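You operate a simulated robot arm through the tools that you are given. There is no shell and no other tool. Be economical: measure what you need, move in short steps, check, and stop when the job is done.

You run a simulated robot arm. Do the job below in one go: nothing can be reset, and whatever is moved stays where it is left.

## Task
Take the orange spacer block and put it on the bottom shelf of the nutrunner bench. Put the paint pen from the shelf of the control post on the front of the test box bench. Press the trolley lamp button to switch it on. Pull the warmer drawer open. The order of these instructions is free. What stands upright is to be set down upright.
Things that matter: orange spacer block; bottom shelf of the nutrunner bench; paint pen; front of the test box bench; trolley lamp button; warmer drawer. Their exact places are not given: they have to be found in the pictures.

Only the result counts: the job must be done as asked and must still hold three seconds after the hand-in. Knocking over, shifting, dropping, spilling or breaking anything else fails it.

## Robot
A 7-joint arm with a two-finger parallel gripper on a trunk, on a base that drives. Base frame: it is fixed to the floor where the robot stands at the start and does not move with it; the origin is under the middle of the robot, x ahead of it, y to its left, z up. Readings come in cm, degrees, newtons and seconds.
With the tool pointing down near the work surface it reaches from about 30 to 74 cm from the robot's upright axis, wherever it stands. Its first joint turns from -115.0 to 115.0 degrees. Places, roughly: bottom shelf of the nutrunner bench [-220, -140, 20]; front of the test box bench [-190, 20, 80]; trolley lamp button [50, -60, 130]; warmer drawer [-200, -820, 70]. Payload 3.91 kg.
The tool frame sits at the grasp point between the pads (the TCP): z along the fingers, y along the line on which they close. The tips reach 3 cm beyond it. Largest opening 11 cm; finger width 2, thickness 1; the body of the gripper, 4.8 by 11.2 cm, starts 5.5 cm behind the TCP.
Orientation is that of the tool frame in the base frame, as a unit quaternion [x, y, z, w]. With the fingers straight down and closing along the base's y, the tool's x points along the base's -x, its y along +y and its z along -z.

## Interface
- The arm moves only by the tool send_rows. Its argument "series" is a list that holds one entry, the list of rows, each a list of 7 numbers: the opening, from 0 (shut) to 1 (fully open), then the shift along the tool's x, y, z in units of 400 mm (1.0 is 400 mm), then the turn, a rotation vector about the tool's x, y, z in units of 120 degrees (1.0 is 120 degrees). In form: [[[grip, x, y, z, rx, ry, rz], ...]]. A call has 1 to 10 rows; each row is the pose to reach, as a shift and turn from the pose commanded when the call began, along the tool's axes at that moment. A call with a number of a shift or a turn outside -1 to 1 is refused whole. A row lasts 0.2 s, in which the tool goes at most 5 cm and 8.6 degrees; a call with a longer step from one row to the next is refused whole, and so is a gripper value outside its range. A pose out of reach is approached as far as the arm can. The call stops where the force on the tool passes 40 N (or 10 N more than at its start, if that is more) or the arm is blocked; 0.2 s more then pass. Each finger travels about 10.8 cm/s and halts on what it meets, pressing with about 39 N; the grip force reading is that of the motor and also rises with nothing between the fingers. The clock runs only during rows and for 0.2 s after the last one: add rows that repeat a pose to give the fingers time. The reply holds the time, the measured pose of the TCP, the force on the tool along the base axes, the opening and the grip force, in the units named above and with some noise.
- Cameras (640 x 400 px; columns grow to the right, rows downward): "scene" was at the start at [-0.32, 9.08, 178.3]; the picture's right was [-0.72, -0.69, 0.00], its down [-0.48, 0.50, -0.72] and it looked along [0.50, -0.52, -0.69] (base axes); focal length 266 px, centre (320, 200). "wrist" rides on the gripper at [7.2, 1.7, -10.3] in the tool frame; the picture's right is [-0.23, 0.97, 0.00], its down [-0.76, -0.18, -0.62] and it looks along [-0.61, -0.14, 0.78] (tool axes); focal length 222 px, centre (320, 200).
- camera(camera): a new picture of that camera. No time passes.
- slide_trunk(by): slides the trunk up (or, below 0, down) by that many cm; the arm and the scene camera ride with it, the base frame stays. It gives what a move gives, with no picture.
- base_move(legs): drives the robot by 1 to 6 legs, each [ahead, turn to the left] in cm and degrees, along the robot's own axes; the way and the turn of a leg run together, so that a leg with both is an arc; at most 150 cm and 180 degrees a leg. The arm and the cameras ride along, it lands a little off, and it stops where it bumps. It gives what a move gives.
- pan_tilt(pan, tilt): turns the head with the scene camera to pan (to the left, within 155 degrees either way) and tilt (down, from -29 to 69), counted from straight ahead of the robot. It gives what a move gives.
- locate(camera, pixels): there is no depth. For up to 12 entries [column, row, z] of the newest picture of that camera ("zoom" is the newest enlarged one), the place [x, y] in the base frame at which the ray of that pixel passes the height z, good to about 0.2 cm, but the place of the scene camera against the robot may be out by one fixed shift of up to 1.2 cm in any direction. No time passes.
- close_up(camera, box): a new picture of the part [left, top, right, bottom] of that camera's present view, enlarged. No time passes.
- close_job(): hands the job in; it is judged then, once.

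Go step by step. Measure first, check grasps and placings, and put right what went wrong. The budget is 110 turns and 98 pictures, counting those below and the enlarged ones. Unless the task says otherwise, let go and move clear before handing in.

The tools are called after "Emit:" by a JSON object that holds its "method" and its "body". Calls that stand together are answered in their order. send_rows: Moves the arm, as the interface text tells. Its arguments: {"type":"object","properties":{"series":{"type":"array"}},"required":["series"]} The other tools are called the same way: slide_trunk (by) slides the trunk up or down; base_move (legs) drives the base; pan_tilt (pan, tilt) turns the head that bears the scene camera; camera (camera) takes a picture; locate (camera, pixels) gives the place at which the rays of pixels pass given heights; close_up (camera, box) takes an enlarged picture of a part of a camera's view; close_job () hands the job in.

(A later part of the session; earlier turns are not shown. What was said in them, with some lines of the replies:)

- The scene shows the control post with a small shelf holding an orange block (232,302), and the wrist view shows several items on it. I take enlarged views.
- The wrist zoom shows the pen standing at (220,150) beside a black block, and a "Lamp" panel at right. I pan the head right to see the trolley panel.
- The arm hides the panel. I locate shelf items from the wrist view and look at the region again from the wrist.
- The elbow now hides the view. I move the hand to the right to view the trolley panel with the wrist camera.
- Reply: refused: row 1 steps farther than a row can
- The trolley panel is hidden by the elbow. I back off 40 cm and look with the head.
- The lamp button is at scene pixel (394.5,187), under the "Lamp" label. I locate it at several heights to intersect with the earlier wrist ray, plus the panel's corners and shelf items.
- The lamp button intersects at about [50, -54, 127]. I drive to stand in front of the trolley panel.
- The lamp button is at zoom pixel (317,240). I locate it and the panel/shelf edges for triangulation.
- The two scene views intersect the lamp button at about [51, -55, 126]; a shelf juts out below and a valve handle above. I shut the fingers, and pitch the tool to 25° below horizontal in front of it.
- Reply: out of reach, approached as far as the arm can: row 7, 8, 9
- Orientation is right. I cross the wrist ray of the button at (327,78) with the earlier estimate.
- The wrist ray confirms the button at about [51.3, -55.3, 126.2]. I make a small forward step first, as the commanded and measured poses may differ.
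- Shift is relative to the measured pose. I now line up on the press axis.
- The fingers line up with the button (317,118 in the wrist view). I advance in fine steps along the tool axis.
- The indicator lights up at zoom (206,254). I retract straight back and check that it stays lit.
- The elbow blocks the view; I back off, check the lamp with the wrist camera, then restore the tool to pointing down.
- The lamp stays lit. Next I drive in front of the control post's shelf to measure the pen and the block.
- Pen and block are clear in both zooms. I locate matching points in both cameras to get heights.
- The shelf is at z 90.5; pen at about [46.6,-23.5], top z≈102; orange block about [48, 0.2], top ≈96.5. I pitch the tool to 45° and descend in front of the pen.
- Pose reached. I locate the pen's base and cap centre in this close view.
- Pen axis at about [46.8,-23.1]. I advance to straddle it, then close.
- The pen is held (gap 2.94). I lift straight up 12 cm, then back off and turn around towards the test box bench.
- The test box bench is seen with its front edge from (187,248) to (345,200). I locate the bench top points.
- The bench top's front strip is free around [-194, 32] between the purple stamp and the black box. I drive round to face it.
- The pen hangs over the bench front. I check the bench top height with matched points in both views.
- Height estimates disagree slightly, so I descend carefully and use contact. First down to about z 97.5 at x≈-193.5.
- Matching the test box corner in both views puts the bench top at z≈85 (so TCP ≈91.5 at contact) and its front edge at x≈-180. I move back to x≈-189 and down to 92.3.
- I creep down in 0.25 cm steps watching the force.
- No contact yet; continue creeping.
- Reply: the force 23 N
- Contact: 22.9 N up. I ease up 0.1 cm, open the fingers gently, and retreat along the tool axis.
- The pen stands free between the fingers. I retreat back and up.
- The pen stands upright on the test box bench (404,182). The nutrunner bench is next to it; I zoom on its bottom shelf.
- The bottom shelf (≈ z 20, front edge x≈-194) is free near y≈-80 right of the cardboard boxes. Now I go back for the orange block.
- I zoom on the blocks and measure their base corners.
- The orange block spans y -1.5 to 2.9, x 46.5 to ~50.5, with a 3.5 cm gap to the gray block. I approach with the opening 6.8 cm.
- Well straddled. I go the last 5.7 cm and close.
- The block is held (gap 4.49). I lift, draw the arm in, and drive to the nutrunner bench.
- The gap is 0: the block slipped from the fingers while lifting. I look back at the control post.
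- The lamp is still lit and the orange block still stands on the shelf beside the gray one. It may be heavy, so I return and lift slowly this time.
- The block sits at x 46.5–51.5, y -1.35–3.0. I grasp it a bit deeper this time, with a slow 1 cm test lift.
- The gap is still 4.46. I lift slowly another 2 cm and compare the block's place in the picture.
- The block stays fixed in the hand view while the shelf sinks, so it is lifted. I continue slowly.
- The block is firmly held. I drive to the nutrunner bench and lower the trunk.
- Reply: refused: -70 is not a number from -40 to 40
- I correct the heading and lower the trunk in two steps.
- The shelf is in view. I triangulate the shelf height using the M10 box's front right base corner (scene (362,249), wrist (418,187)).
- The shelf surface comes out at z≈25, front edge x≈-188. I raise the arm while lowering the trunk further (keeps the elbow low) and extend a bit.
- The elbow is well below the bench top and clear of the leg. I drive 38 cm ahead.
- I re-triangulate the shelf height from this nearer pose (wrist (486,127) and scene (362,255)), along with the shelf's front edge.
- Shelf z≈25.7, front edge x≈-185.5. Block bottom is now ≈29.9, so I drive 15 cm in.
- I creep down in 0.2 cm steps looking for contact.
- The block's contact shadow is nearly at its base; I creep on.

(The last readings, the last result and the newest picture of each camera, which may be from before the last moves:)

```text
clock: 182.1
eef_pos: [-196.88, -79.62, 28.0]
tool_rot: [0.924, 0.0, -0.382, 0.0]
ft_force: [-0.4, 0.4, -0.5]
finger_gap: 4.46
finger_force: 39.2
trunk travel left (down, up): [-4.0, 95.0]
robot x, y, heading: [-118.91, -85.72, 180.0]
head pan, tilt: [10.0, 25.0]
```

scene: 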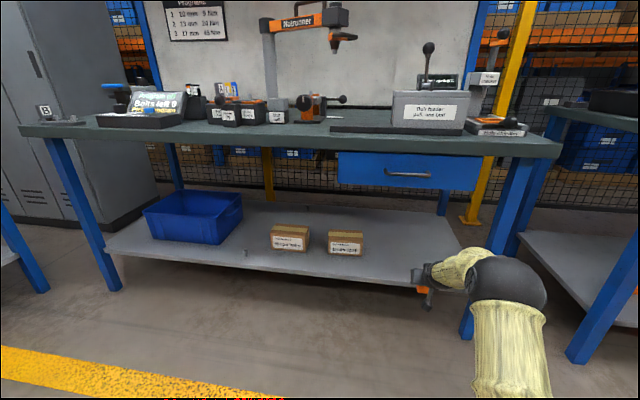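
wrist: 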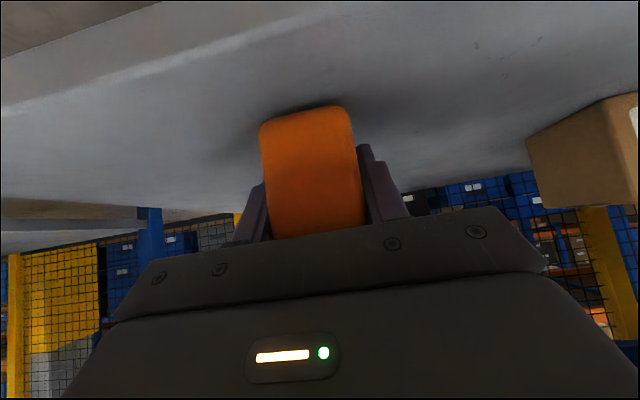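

Emit:
{"method": "send_rows", "body": {"series": [[[0, 0.003, 0, 0.003, 0, 0, 0], [0, 0.006, 0, 0.006, 0, 0, 0], [0, 0.009, 0, 0.009, 0, 0, 0], [0, 0.012, 0, 0.012, 0, 0, 0]]]}}

Emit:
{"method": "close_up", "body": {"camera": "wrist", "box": [220, 70, 420, 200]}}

```text
clock: 183.1
eef_pos: [-196.92, -79.61, 27.92]
tool_rot: [0.922, 0.0, -0.387, -0.001]
ft_force: [7.5, 0.0, 28.0]
finger_gap: 4.48
finger_force: 39.3
trunk travel left (down, up): [-4.0, 95.0]
robot x, y, heading: [-118.67, -85.18, 179.8]
head pan, tilt: [10.0, 25.0]
```

```text
3.08 times, centred on (320, 135) of wrist
```

zoom: 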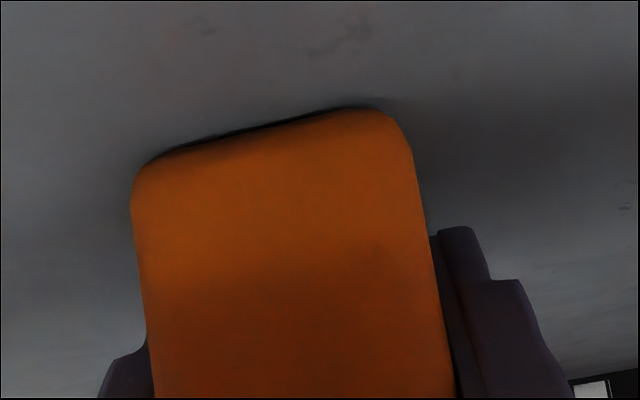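

Contact (28 N). I ease up slightly, release, and check.

Emit:
{"method": "send_rows", "body": {"series": [[[0, -0.006, 0, -0.006, 0, 0, 0], [0, -0.006, 0, -0.006, 0, 0, 0], [0.45, -0.006, 0, -0.006, 0, 0, 0], [0.6, -0.006, 0, -0.006, 0, 0, 0], [0.65, -0.006, 0, -0.006, 0, 0, 0], [0.65, -0.006, 0, -0.006, 0, 0, 0]]]}}

Emit:
{"method": "camera", "body": {"camera": "wrist"}}

```text
clock: 184.5
eef_pos: [-196.88, -79.71, 27.61]
tool_rot: [0.924, 0.0, -0.382, -0.001]
ft_force: [-0.3, -0.1, 0.6]
finger_gap: 7.16
finger_force: 0.0
trunk travel left (down, up): [-4.0, 95.0]
robot x, y, heading: [-119.02, -85.46, 179.8]
head pan, tilt: [10.0, 25.0]
```

```text
24 pictures are left
```

wrist: 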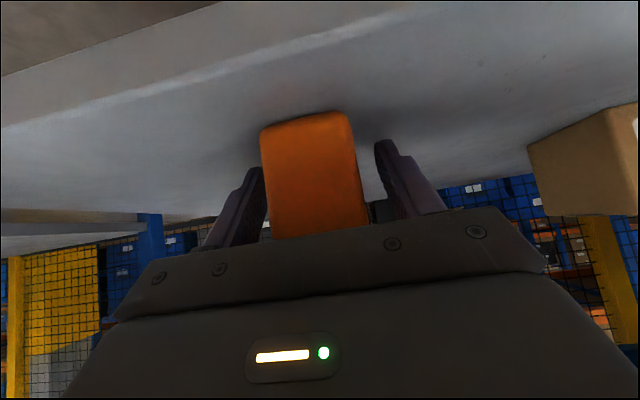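

The block stands free. I retreat along the tool axis and back off with the base.

Emit:
{"method": "send_rows", "body": {"series": [[[0.65, 0, 0, -0.04, 0, 0, 0], [0.65, 0, 0, -0.1, 0, 0, 0], [0.65, 0, 0, -0.17, 0, 0, 0], [0.65, 0, 0, -0.24, 0, 0, 0], [0.65, 0, 0, -0.24, 0, 0, 0]]]}}

Emit:
{"method": "base_move", "body": {"legs": [[-45, 0]]}}

Emit:
{"method": "camera", "body": {"camera": "scene"}}

Emit:
{"method": "slide_trunk", "body": {"by": 40}}

Emit:
{"method": "slide_trunk", "body": {"by": 40}}

Emit:
{"method": "pan_tilt", "body": {"pan": 75, "tilt": 15}}

Emit:
{"method": "camera", "body": {"camera": "scene"}}

```text
clock: 185.7
eef_pos: [-190.0, -79.67, 34.39]
tool_rot: [0.923, 0.0, -0.384, 0.0]
ft_force: [0.1, 0.1, 0.8]
finger_gap: 7.18
finger_force: 0.0
trunk travel left (down, up): [-4.0, 95.0]
robot x, y, heading: [-118.29, -85.52, 179.7]
head pan, tilt: [10.0, 25.0]
```

```text
clock: 188.4
eef_pos: [-144.67, -80.4, 34.37]
tool_rot: [0.924, 0.006, -0.382, 0.002]
ft_force: [0.4, 0.4, 0.7]
finger_gap: 7.15
finger_force: 0.0
trunk travel left (down, up): [-4.0, 95.0]
robot x, y, heading: [-73.37, -85.63, -179.4]
head pan, tilt: [10.0, 25.0]
```

```text
23 pictures are left
```

scene: 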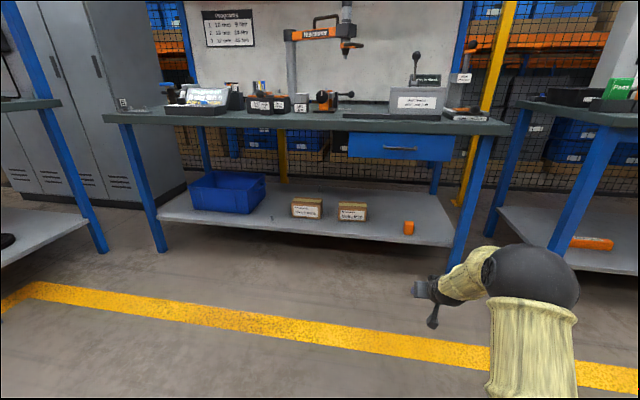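

```text
clock: 192.3
eef_pos: [-144.67, -80.24, 74.43]
tool_rot: [0.924, 0.006, -0.383, 0.003]
ft_force: [-0.2, 0.3, -0.8]
finger_gap: 7.13
finger_force: 0.0
trunk travel left (down, up): [-44.0, 55.0]
robot x, y, heading: [-72.82, -85.33, -179.6]
head pan, tilt: [10.0, 25.0]
```

```text
clock: 196.1
eef_pos: [-144.69, -80.34, 114.48]
tool_rot: [0.924, 0.005, -0.383, 0.002]
ft_force: [0.9, -0.5, 0.5]
finger_gap: 7.15
finger_force: 0.1
trunk travel left (down, up): [-84.0, 15.0]
robot x, y, heading: [-72.96, -85.25, -179.5]
head pan, tilt: [10.0, 25.0]
```

```text
clock: 197.4
eef_pos: [-144.74, -80.34, 114.43]
tool_rot: [0.924, 0.005, -0.382, 0.002]
ft_force: [-0.5, -1.0, 0.1]
finger_gap: 7.15
finger_force: 0.0
trunk travel left (down, up): [-84.0, 15.0]
robot x, y, heading: [-73.21, -85.63, -179.8]
head pan, tilt: [75.0, 15.0]
```

```text
22 pictures are left
```

scene: 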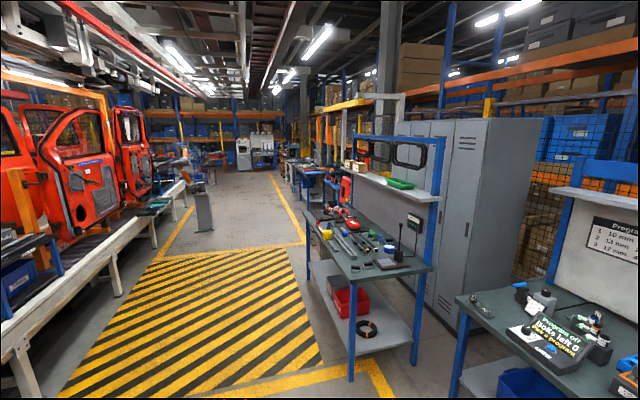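

The block stands on the bottom shelf (408,227). Now I survey the way down the aisle to the warmer at y≈-820.

Emit:
{"method": "locate", "body": {"camera": "scene", "pixels": [[205, 230, 0], [280, 180, 0], [302, 243, 0], [158, 255, 0], [350, 382, 0], [243, 168, 0], [297, 210, 0], [270, 168, 0]]}}

Emit:
{"method": "close_up", "body": {"camera": "scene", "box": [150, 90, 350, 240]}}

```text
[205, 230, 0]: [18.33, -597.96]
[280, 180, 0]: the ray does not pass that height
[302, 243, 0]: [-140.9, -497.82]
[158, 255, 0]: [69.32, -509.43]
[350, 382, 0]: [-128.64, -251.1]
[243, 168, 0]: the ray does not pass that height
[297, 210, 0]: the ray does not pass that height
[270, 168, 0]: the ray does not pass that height
```

```text
2.67 times, centred on (250, 165) of scene
```

zoom: 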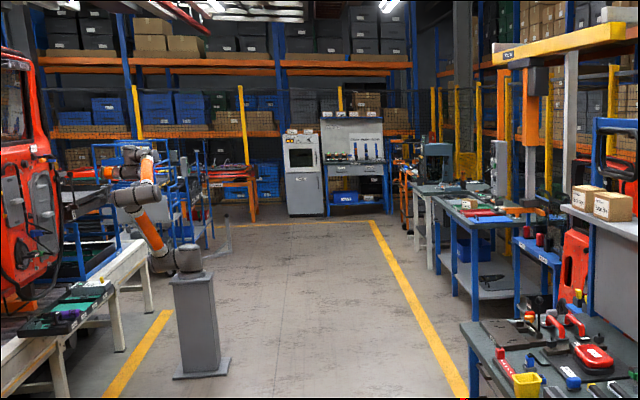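

The warmer should be in the row of tables at the right of the aisle. The aisle at x≈-73 is clear (post at x≈18, y≈-598), so I drive 450 cm down it and look.

Emit:
{"method": "base_move", "body": {"legs": [[0, 90], [150, 0], [150, 0], [150, 0], [100, 0]]}}

Emit:
{"method": "pan_tilt", "body": {"pan": -40, "tilt": 25}}

Emit:
{"method": "camera", "body": {"camera": "scene"}}

```text
clock: 227.7
eef_pos: [-83.98, -710.63, 114.36]
tool_rot: [0.654, 0.652, -0.271, 0.27]
ft_force: [-0.1, 0.5, 0.6]
finger_gap: 7.14
finger_force: 0.1
trunk travel left (down, up): [-84.0, 15.0]
robot x, y, heading: [-78.18, -639.23, -90.3]
head pan, tilt: [75.0, 15.0]
```

```text
clock: 229.6
eef_pos: [-83.74, -710.58, 114.32]
tool_rot: [0.654, 0.652, -0.271, 0.271]
ft_force: [0.0, 0.4, 0.0]
finger_gap: 7.14
finger_force: 0.1
trunk travel left (down, up): [-84.0, 15.0]
robot x, y, heading: [-77.99, -639.13, -90.2]
head pan, tilt: [-40.0, 25.0]
```

```text
20 pictures are left
```

scene: 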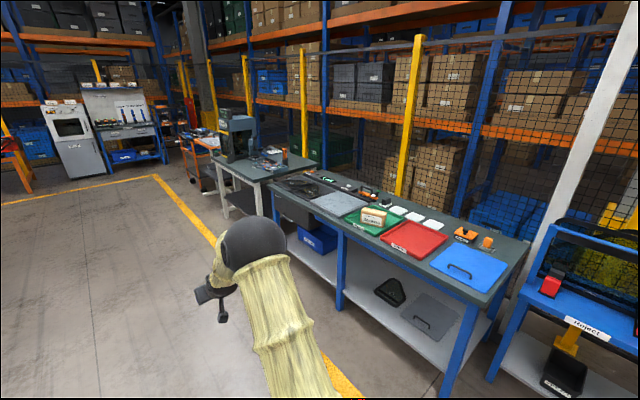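

A bench carries a black box under its left end at (295,208), likely the warmer drawer. I zoom in.

Emit:
{"method": "close_up", "body": {"camera": "scene", "box": [240, 150, 400, 260]}}

Emit:
{"method": "locate", "body": {"camera": "scene", "pixels": [[275, 192, 80], [494, 305, 85], [272, 190, 85], [320, 215, 70], [298, 210, 70], [278, 212, 70], [340, 305, 0], [448, 395, 0]]}}

```text
3.64 times, centred on (320, 205) of scene
```

zoom: 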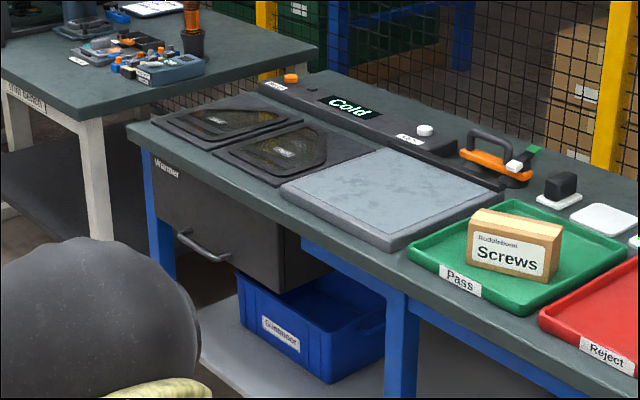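

```text
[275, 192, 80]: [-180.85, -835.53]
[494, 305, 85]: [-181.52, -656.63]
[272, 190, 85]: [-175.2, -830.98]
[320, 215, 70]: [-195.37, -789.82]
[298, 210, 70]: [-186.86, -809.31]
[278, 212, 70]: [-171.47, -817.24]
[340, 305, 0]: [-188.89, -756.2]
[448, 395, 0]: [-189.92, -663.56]
```

The "Warmer" drawer with a horizontal bar handle is at about [-183,-815,72]. I drive in front of it.

Emit:
{"method": "base_move", "body": {"legs": [[150, 0], [32, 0], [0, -90]]}}

Emit:
{"method": "pan_tilt", "body": {"pan": 0, "tilt": 40}}

Emit:
{"method": "slide_trunk", "body": {"by": -30}}

Emit:
{"method": "camera", "body": {"camera": "scene"}}

Emit:
{"method": "camera", "body": {"camera": "wrist"}}

```text
clock: 242.5
eef_pos: [-153.3, -815.03, 114.26]
tool_rot: [0.924, 0.003, -0.382, 0.001]
ft_force: [-0.3, -0.3, -0.3]
finger_gap: 7.14
finger_force: 0.1
trunk travel left (down, up): [-84.0, 15.0]
robot x, y, heading: [-81.78, -820.76, 179.8]
head pan, tilt: [-40.0, 25.0]
```

```text
clock: 243.6
eef_pos: [-153.16, -815.13, 114.42]
tool_rot: [0.924, 0.003, -0.383, 0.001]
ft_force: [0.3, -0.6, -0.4]
finger_gap: 7.14
finger_force: 0.1
trunk travel left (down, up): [-84.0, 15.0]
robot x, y, heading: [-82.11, -820.87, 179.7]
head pan, tilt: [0.0, 40.0]
```

```text
clock: 246.6
eef_pos: [-153.2, -815.04, 84.41]
tool_rot: [0.924, 0.003, -0.383, 0.001]
ft_force: [0.1, -0.3, 0.2]
finger_gap: 7.13
finger_force: 0.0
trunk travel left (down, up): [-54.0, 45.0]
robot x, y, heading: [-81.87, -820.25, 179.7]
head pan, tilt: [0.0, 40.0]
```

```text
18 pictures are left
```

scene: 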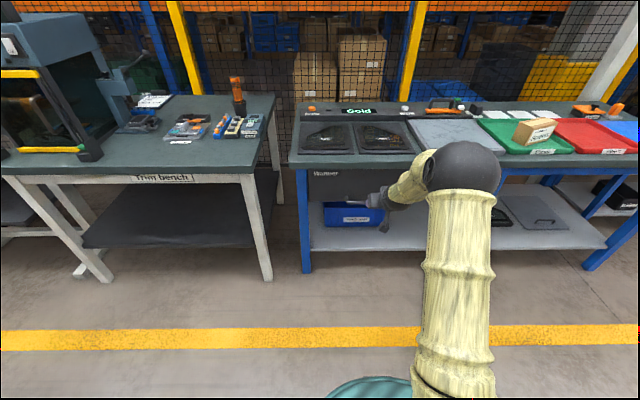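

```text
17 pictures are left
```

wrist: 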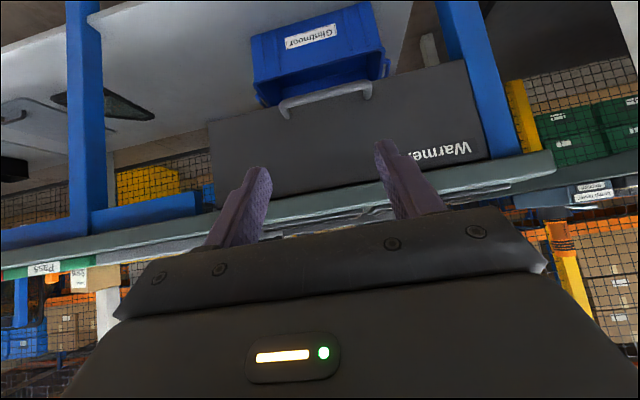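

The drawer front and its bar handle (285–367, ~94) are clear in the wrist view. I zoom the scene to match the handle's left end.

Emit:
{"method": "close_up", "body": {"camera": "scene", "box": [290, 150, 430, 240]}}

Emit:
{"method": "locate", "body": {"camera": "wrist", "pixels": [[367, 90, 65], [367, 90, 60], [283, 108, 65], [283, 108, 60], [325, 94, 65], [325, 94, 60], [555, 165, 80], [555, 165, 84], [488, 157, 78]]}}

```text
4.44 times, centred on (360, 195) of scene
```

zoom: 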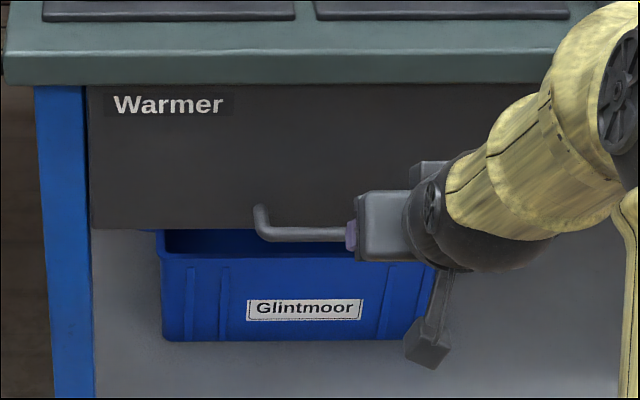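

```text
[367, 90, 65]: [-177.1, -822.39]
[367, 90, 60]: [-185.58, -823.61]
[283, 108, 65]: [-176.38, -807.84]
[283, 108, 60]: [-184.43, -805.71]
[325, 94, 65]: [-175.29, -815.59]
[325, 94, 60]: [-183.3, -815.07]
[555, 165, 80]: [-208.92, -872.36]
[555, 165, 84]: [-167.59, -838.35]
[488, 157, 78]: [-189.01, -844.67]
```

Emit:
{"method": "locate", "body": {"camera": "zoom", "pixels": [[258, 234, 65], [258, 234, 70], [258, 234, 75], [262, 205, 70], [92, 225, 70], [92, 86, 84], [10, 85, 84], [10, 85, 80]]}}

Emit:
{"method": "close_up", "body": {"camera": "wrist", "box": [220, 40, 420, 180]}}

```text
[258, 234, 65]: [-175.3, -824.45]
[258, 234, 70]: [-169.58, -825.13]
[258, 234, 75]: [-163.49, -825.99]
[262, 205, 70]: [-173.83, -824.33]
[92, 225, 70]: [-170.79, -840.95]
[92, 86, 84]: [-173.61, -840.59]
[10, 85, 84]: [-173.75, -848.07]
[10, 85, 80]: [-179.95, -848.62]
```

```text
2.86 times, centred on (320, 110) of wrist
```

zoom: 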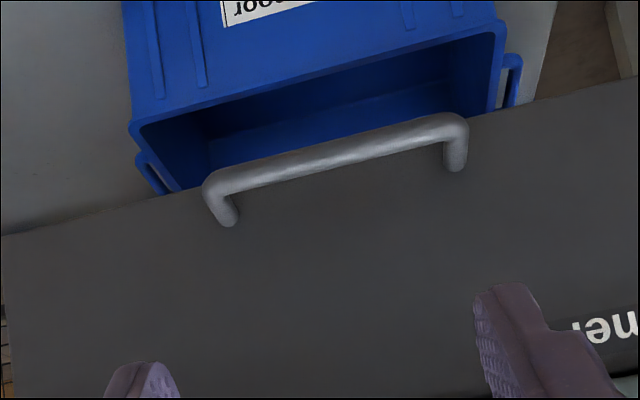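

The handle bar is at about x -175.3, y -823…-808, z ≈65. I turn the tool to point horizontally with the fingers closing vertically.

Emit:
{"method": "send_rows", "body": {"series": [[[0.65, 0, 0, 0, -0.0244, -0.0244, 0.059], [0.65, 0, 0, 0, -0.0488, -0.0488, 0.118], [0.65, 0, 0, 0, -0.0732, -0.0732, 0.177], [0.65, 0, 0, 0, -0.0977, -0.0977, 0.236], [0.65, 0, 0, 0, -0.122, -0.122, 0.295], [0.65, 0, 0, 0, -0.1465, -0.1465, 0.354], [0.65, 0, 0, 0, -0.1465, -0.1465, 0.354]]]}}

Emit:
{"method": "send_rows", "body": {"series": [[[0.65, 0, 0, 0, -0.0244, -0.0244, 0.059], [0.65, 0, 0, 0, -0.0488, -0.0488, 0.118], [0.65, 0, 0, 0, -0.0732, -0.0732, 0.177], [0.65, 0, 0, 0, -0.0977, -0.0977, 0.236], [0.65, 0, 0, 0, -0.122, -0.122, 0.295], [0.65, 0, 0, 0, -0.1465, -0.1465, 0.354], [0.65, 0, 0, 0, -0.1465, -0.1465, 0.354]]]}}

Emit:
{"method": "slide_trunk", "body": {"by": -19}}

Emit:
{"method": "camera", "body": {"camera": "wrist"}}

```text
clock: 248.2
eef_pos: [-153.2, -815.07, 84.43]
tool_rot: [0.783, -0.273, -0.485, 0.277]
ft_force: [-0.6, -0.1, 0.7]
finger_gap: 7.18
finger_force: 0.1
trunk travel left (down, up): [-54.0, 45.0]
robot x, y, heading: [-81.75, -821.13, 179.9]
head pan, tilt: [0.0, 40.0]
```

```text
clock: 249.8
eef_pos: [-153.33, -815.05, 84.32]
tool_rot: [0.5, -0.5, -0.499, 0.501]
ft_force: [0.2, 0.0, 1.0]
finger_gap: 7.14
finger_force: 0.0
trunk travel left (down, up): [-54.0, 45.0]
robot x, y, heading: [-82.05, -820.72, 180.0]
head pan, tilt: [0.0, 40.0]
```

```text
clock: 251.8
eef_pos: [-153.28, -815.09, 65.38]
tool_rot: [0.501, -0.499, -0.499, 0.501]
ft_force: [1.0, 0.4, -0.8]
finger_gap: 7.17
finger_force: 0.1
trunk travel left (down, up): [-35.0, 64.0]
robot x, y, heading: [-81.7, -820.4, 180.3]
head pan, tilt: [0.0, 40.0]
```

```text
14 pictures are left
```

wrist: 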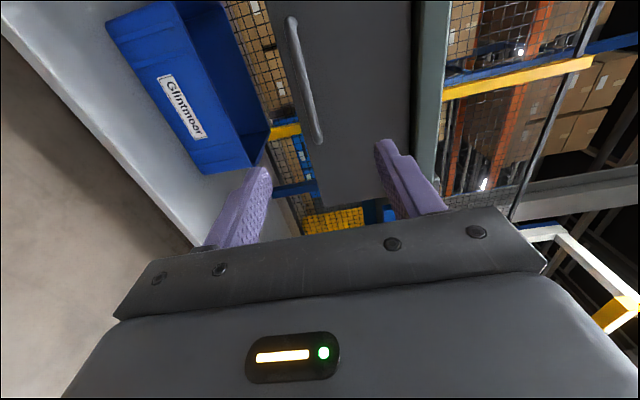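

By projection, the tool axis meets the handle plane at (320,94) while the bar is at (308,94): 1.6 cm lower. I advance 16 cm with that correction and look.

Emit:
{"method": "send_rows", "body": {"series": [[[0.65, 0, -0.02, 0.1, 0, 0, 0], [0.65, 0, -0.04, 0.2, 0, 0, 0], [0.65, 0, -0.04, 0.3, 0, 0, 0], [0.65, 0, -0.04, 0.4, 0, 0, 0], [0.65, 0, -0.04, 0.4, 0, 0, 0]]]}}

Emit:
{"method": "camera", "body": {"camera": "wrist"}}

```text
clock: 253.1
eef_pos: [-169.42, -815.28, 63.65]
tool_rot: [0.502, -0.499, -0.498, 0.501]
ft_force: [-0.8, 0.3, 0.7]
finger_gap: 7.16
finger_force: 0.0
trunk travel left (down, up): [-35.0, 64.0]
robot x, y, heading: [-81.78, -820.45, 180.1]
head pan, tilt: [0.0, 40.0]
```

```text
13 pictures are left
```

wrist: 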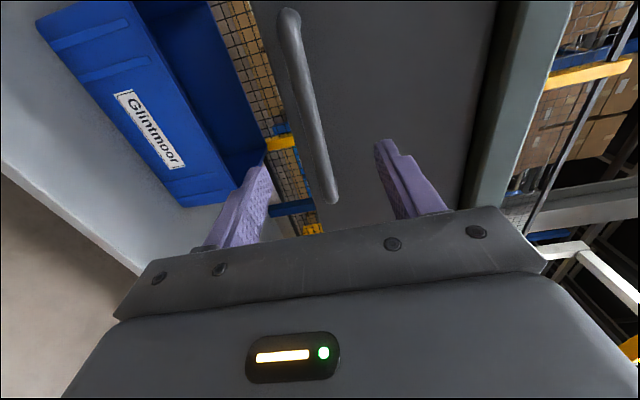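

The bar lies exactly between the fingers (318,145). I advance 5 cm more and close.

Emit:
{"method": "send_rows", "body": {"series": [[[0.65, 0, 0, 0.05, 0, 0, 0], [0.65, 0, 0, 0.09, 0, 0, 0], [0.65, 0, 0, 0.12, 0, 0, 0], [0.65, 0, 0, 0.12, 0, 0, 0], [0.4, 0, 0, 0.12, 0, 0, 0], [0.2, 0, 0, 0.12, 0, 0, 0], [0, 0, 0, 0.12, 0, 0, 0], [0, 0, 0, 0.12, 0, 0, 0]]]}}

Emit:
{"method": "camera", "body": {"camera": "wrist"}}

```text
clock: 254.8
eef_pos: [-174.17, -815.12, 63.73]
tool_rot: [0.502, -0.5, -0.499, 0.499]
ft_force: [-0.4, -0.6, -1.1]
finger_gap: 0.0
finger_force: 37.5
trunk travel left (down, up): [-35.0, 64.0]
robot x, y, heading: [-81.75, -820.53, 179.7]
head pan, tilt: [0.0, 40.0]
```

```text
12 pictures are left
```

wrist: 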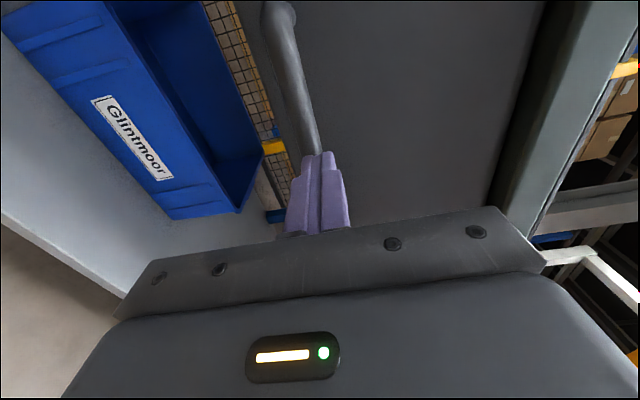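

The gap is 0: the bar is still beyond the tips. I reopen, advance 3.6 cm with small guarded steps, and close again.

Emit:
{"method": "send_rows", "body": {"series": [[[0.3, 0, 0, 0, 0, 0, 0], [0.6, 0, 0, 0, 0, 0, 0], [0.6, 0, 0, 0, 0, 0, 0], [0.6, 0, 0, 0.03, 0, 0, 0], [0.6, 0, 0, 0.06, 0, 0, 0], [0.6, 0, 0, 0.09, 0, 0, 0], [0.3, 0, 0, 0.09, 0, 0, 0], [0, 0, 0, 0.09, 0, 0, 0], [0, 0, 0, 0.09, 0, 0, 0], [0, 0, 0, 0.09, 0, 0, 0]]]}}

```text
clock: 257.1
eef_pos: [-177.44, -814.97, 63.29]
tool_rot: [0.505, -0.504, -0.494, 0.497]
ft_force: [22.7, 3.0, -32.2]
finger_gap: 1.59
finger_force: 45.0
out of reach, approached as far as the arm can: row 6, 7, 8, 9, 10
trunk travel left (down, up): [-35.0, 64.0]
robot x, y, heading: [-82.07, -820.66, 179.9]
head pan, tilt: [0.0, 40.0]
```

The bar is gripped (gap 1.59), with some strain. I ease it by lowering 0.4 cm, then pull slowly.

Emit:
{"method": "send_rows", "body": {"series": [[[0, 0, -0.005, 0, 0, 0, 0], [0, 0, -0.01, -0.01, 0, 0, 0], [0, 0, -0.01, -0.03, 0, 0, 0], [0, 0, -0.01, -0.05, 0, 0, 0], [0, 0, -0.01, -0.08, 0, 0, 0], [0, 0, -0.01, -0.11, 0, 0, 0], [0, 0, -0.01, -0.14, 0, 0, 0]]]}}

Emit:
{"method": "camera", "body": {"camera": "wrist"}}

```text
clock: 258.6
eef_pos: [-171.78, -815.06, 63.2]
tool_rot: [0.504, -0.501, -0.497, 0.498]
ft_force: [1.7, 4.5, -28.5]
finger_gap: 1.58
finger_force: 44.7
trunk travel left (down, up): [-35.0, 64.0]
robot x, y, heading: [-82.04, -820.44, 179.8]
head pan, tilt: [0.0, 40.0]
```

```text
11 pictures are left
```

wrist: 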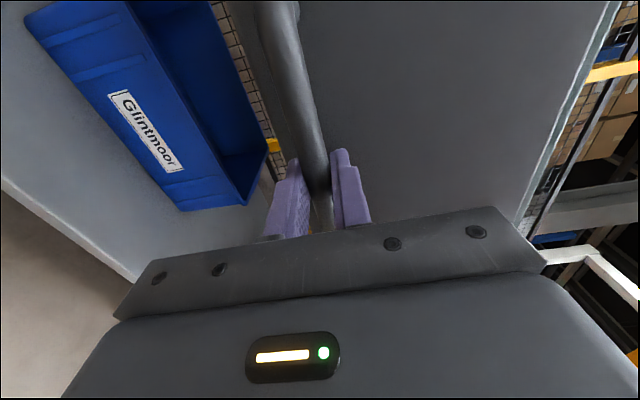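

The drawer follows (TCP moved 5.7 cm with the bar in grip). I continue pulling, easing down a little more.

Emit:
{"method": "send_rows", "body": {"series": [[[0, 0, -0.008, -0.03, 0, 0, 0], [0, 0, -0.012, -0.07, 0, 0, 0], [0, 0, -0.012, -0.11, 0, 0, 0], [0, 0, -0.012, -0.15, 0, 0, 0], [0, 0, -0.012, -0.19, 0, 0, 0], [0, 0, -0.012, -0.23, 0, 0, 0], [0, 0, -0.012, -0.27, 0, 0, 0], [0, 0, -0.012, -0.31, 0, 0, 0], [0, 0, -0.012, -0.35, 0, 0, 0], [0, 0, -0.012, -0.38, 0, 0, 0]]]}}

Emit:
{"method": "camera", "body": {"camera": "scene"}}

```text
clock: 260.9
eef_pos: [-156.57, -814.79, 63.14]
tool_rot: [0.502, -0.5, -0.497, 0.5]
ft_force: [2.0, 4.2, -23.1]
finger_gap: 1.59
finger_force: 44.9
trunk travel left (down, up): [-35.0, 64.0]
robot x, y, heading: [-81.76, -820.46, 179.9]
head pan, tilt: [0.0, 40.0]
```

```text
10 pictures are left
```

scene: 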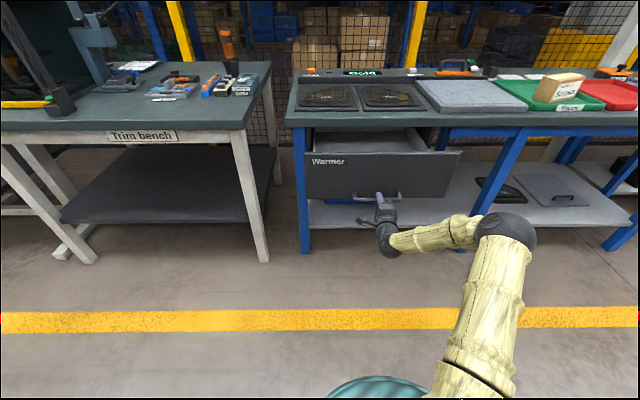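

The drawer is out about 21 cm. I pull on until it resists, to open it fully.

Emit:
{"method": "send_rows", "body": {"series": [[[0, 0, -0.005, -0.03, 0, 0, 0], [0, 0, -0.01, -0.07, 0, 0, 0], [0, 0, -0.01, -0.11, 0, 0, 0], [0, 0, -0.01, -0.15, 0, 0, 0], [0, 0, -0.01, -0.19, 0, 0, 0], [0, 0, -0.01, -0.23, 0, 0, 0], [0, 0, -0.01, -0.27, 0, 0, 0], [0, 0, -0.01, -0.31, 0, 0, 0]]]}}

```text
clock: 262.6
eef_pos: [-144.08, -814.67, 63.12]
tool_rot: [0.5, -0.499, -0.5, 0.501]
ft_force: [1.6, 13.0, 6.6]
finger_gap: 1.57
finger_force: 44.6
trunk travel left (down, up): [-35.0, 64.0]
robot x, y, heading: [-82.1, -820.64, 180.0]
head pan, tilt: [0.0, 40.0]
```

Still free at 33 cm of travel; I pull guarded a bit further.

Emit:
{"method": "send_rows", "body": {"series": [[[0, 0, 0.004, -0.03, 0, 0, 0], [0, 0, 0.004, -0.06, 0, 0, 0], [0, 0, 0.004, -0.09, 0, 0, 0], [0, 0, 0.004, -0.12, 0, 0, 0], [0, 0, 0.004, -0.15, 0, 0, 0], [0, 0, 0.004, -0.18, 0, 0, 0]]]}}

Emit:
{"method": "camera", "body": {"camera": "scene"}}

```text
clock: 264.2
eef_pos: [-137.43, -814.73, 63.3]
tool_rot: [-0.5, 0.499, 0.501, -0.5]
ft_force: [-20.9, 1.0, -10.5]
finger_gap: 1.57
finger_force: 44.4
trunk travel left (down, up): [-35.0, 64.0]
robot x, y, heading: [-81.79, -820.58, 180.1]
head pan, tilt: [0.0, 40.0]
stopped in row 6: the force on the tool passed its limit (the readings are from after the stop); the commanded pose is now the measured one
```

```text
9 pictures are left
```

scene: 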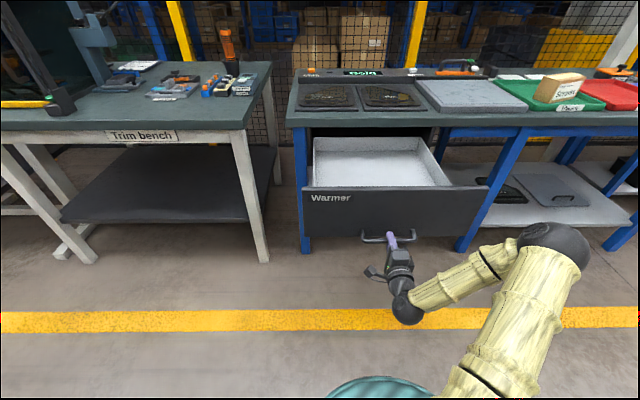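

The drawer has reached its stop (force limit at ≈40 cm travel). I release the bar and back straight away.

Emit:
{"method": "send_rows", "body": {"series": [[[0, 0, 0, 0, 0, 0, 0], [0.3, 0, 0, 0, 0, 0, 0], [0.6, 0, 0, 0, 0, 0, 0], [0.7, 0, 0, 0, 0, 0, 0], [0.7, 0, 0, 0, 0, 0, 0]]]}}

Emit:
{"method": "base_move", "body": {"legs": [[-30, 0]]}}

Emit:
{"method": "camera", "body": {"camera": "scene"}}

```text
clock: 265.4
eef_pos: [-137.18, -814.76, 63.46]
tool_rot: [0.499, -0.497, -0.501, 0.503]
ft_force: [-0.1, -0.1, -0.3]
finger_gap: 7.7
finger_force: 0.1
trunk travel left (down, up): [-35.0, 64.0]
robot x, y, heading: [-81.57, -820.8, 180.1]
head pan, tilt: [0.0, 40.0]
```

```text
clock: 267.4
eef_pos: [-107.53, -814.85, 63.32]
tool_rot: [0.5, -0.496, -0.5, 0.503]
ft_force: [0.2, -0.1, 0.0]
finger_gap: 7.72
finger_force: 0.1
trunk travel left (down, up): [-35.0, 64.0]
robot x, y, heading: [-52.44, -820.75, -179.6]
head pan, tilt: [0.0, 40.0]
```

```text
8 pictures are left
```

scene: 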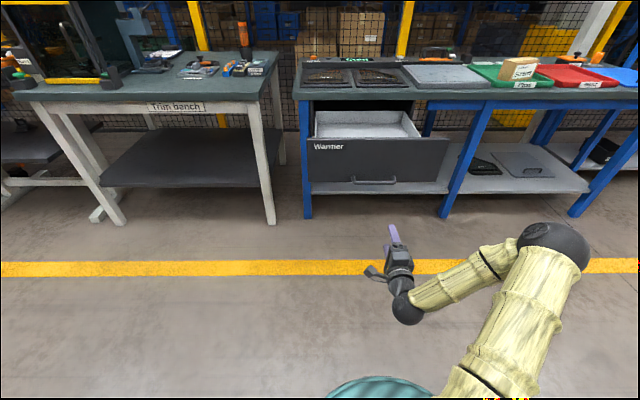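

The warmer drawer stays open and the hand is clear. The lamp was lit, the pen upright on the test box bench and the block on the bottom shelf when last seen, so I hand in.

Emit:
{"method": "close_job", "body": {}}

```text
The job is handed in.
```

I finished all four tasks and handed the job in. Each result was seen in the pictures afterwards.

- **Orange spacer block:** it stands on the bottom shelf of the nutrunner bench. It slipped out of the gripper on the first lift but stayed standing on the control post shelf; the second, slower lift held.
- **Paint pen:** it stands upright on the front of the test box bench, between the flush gauge and the black control box.
- **Trolley lamp:** pressed once; its indicator was still lit when last seen from across the aisle.
- **Warmer drawer:** pulled out about 40 cm to its stop, and it stayed open after I let go.
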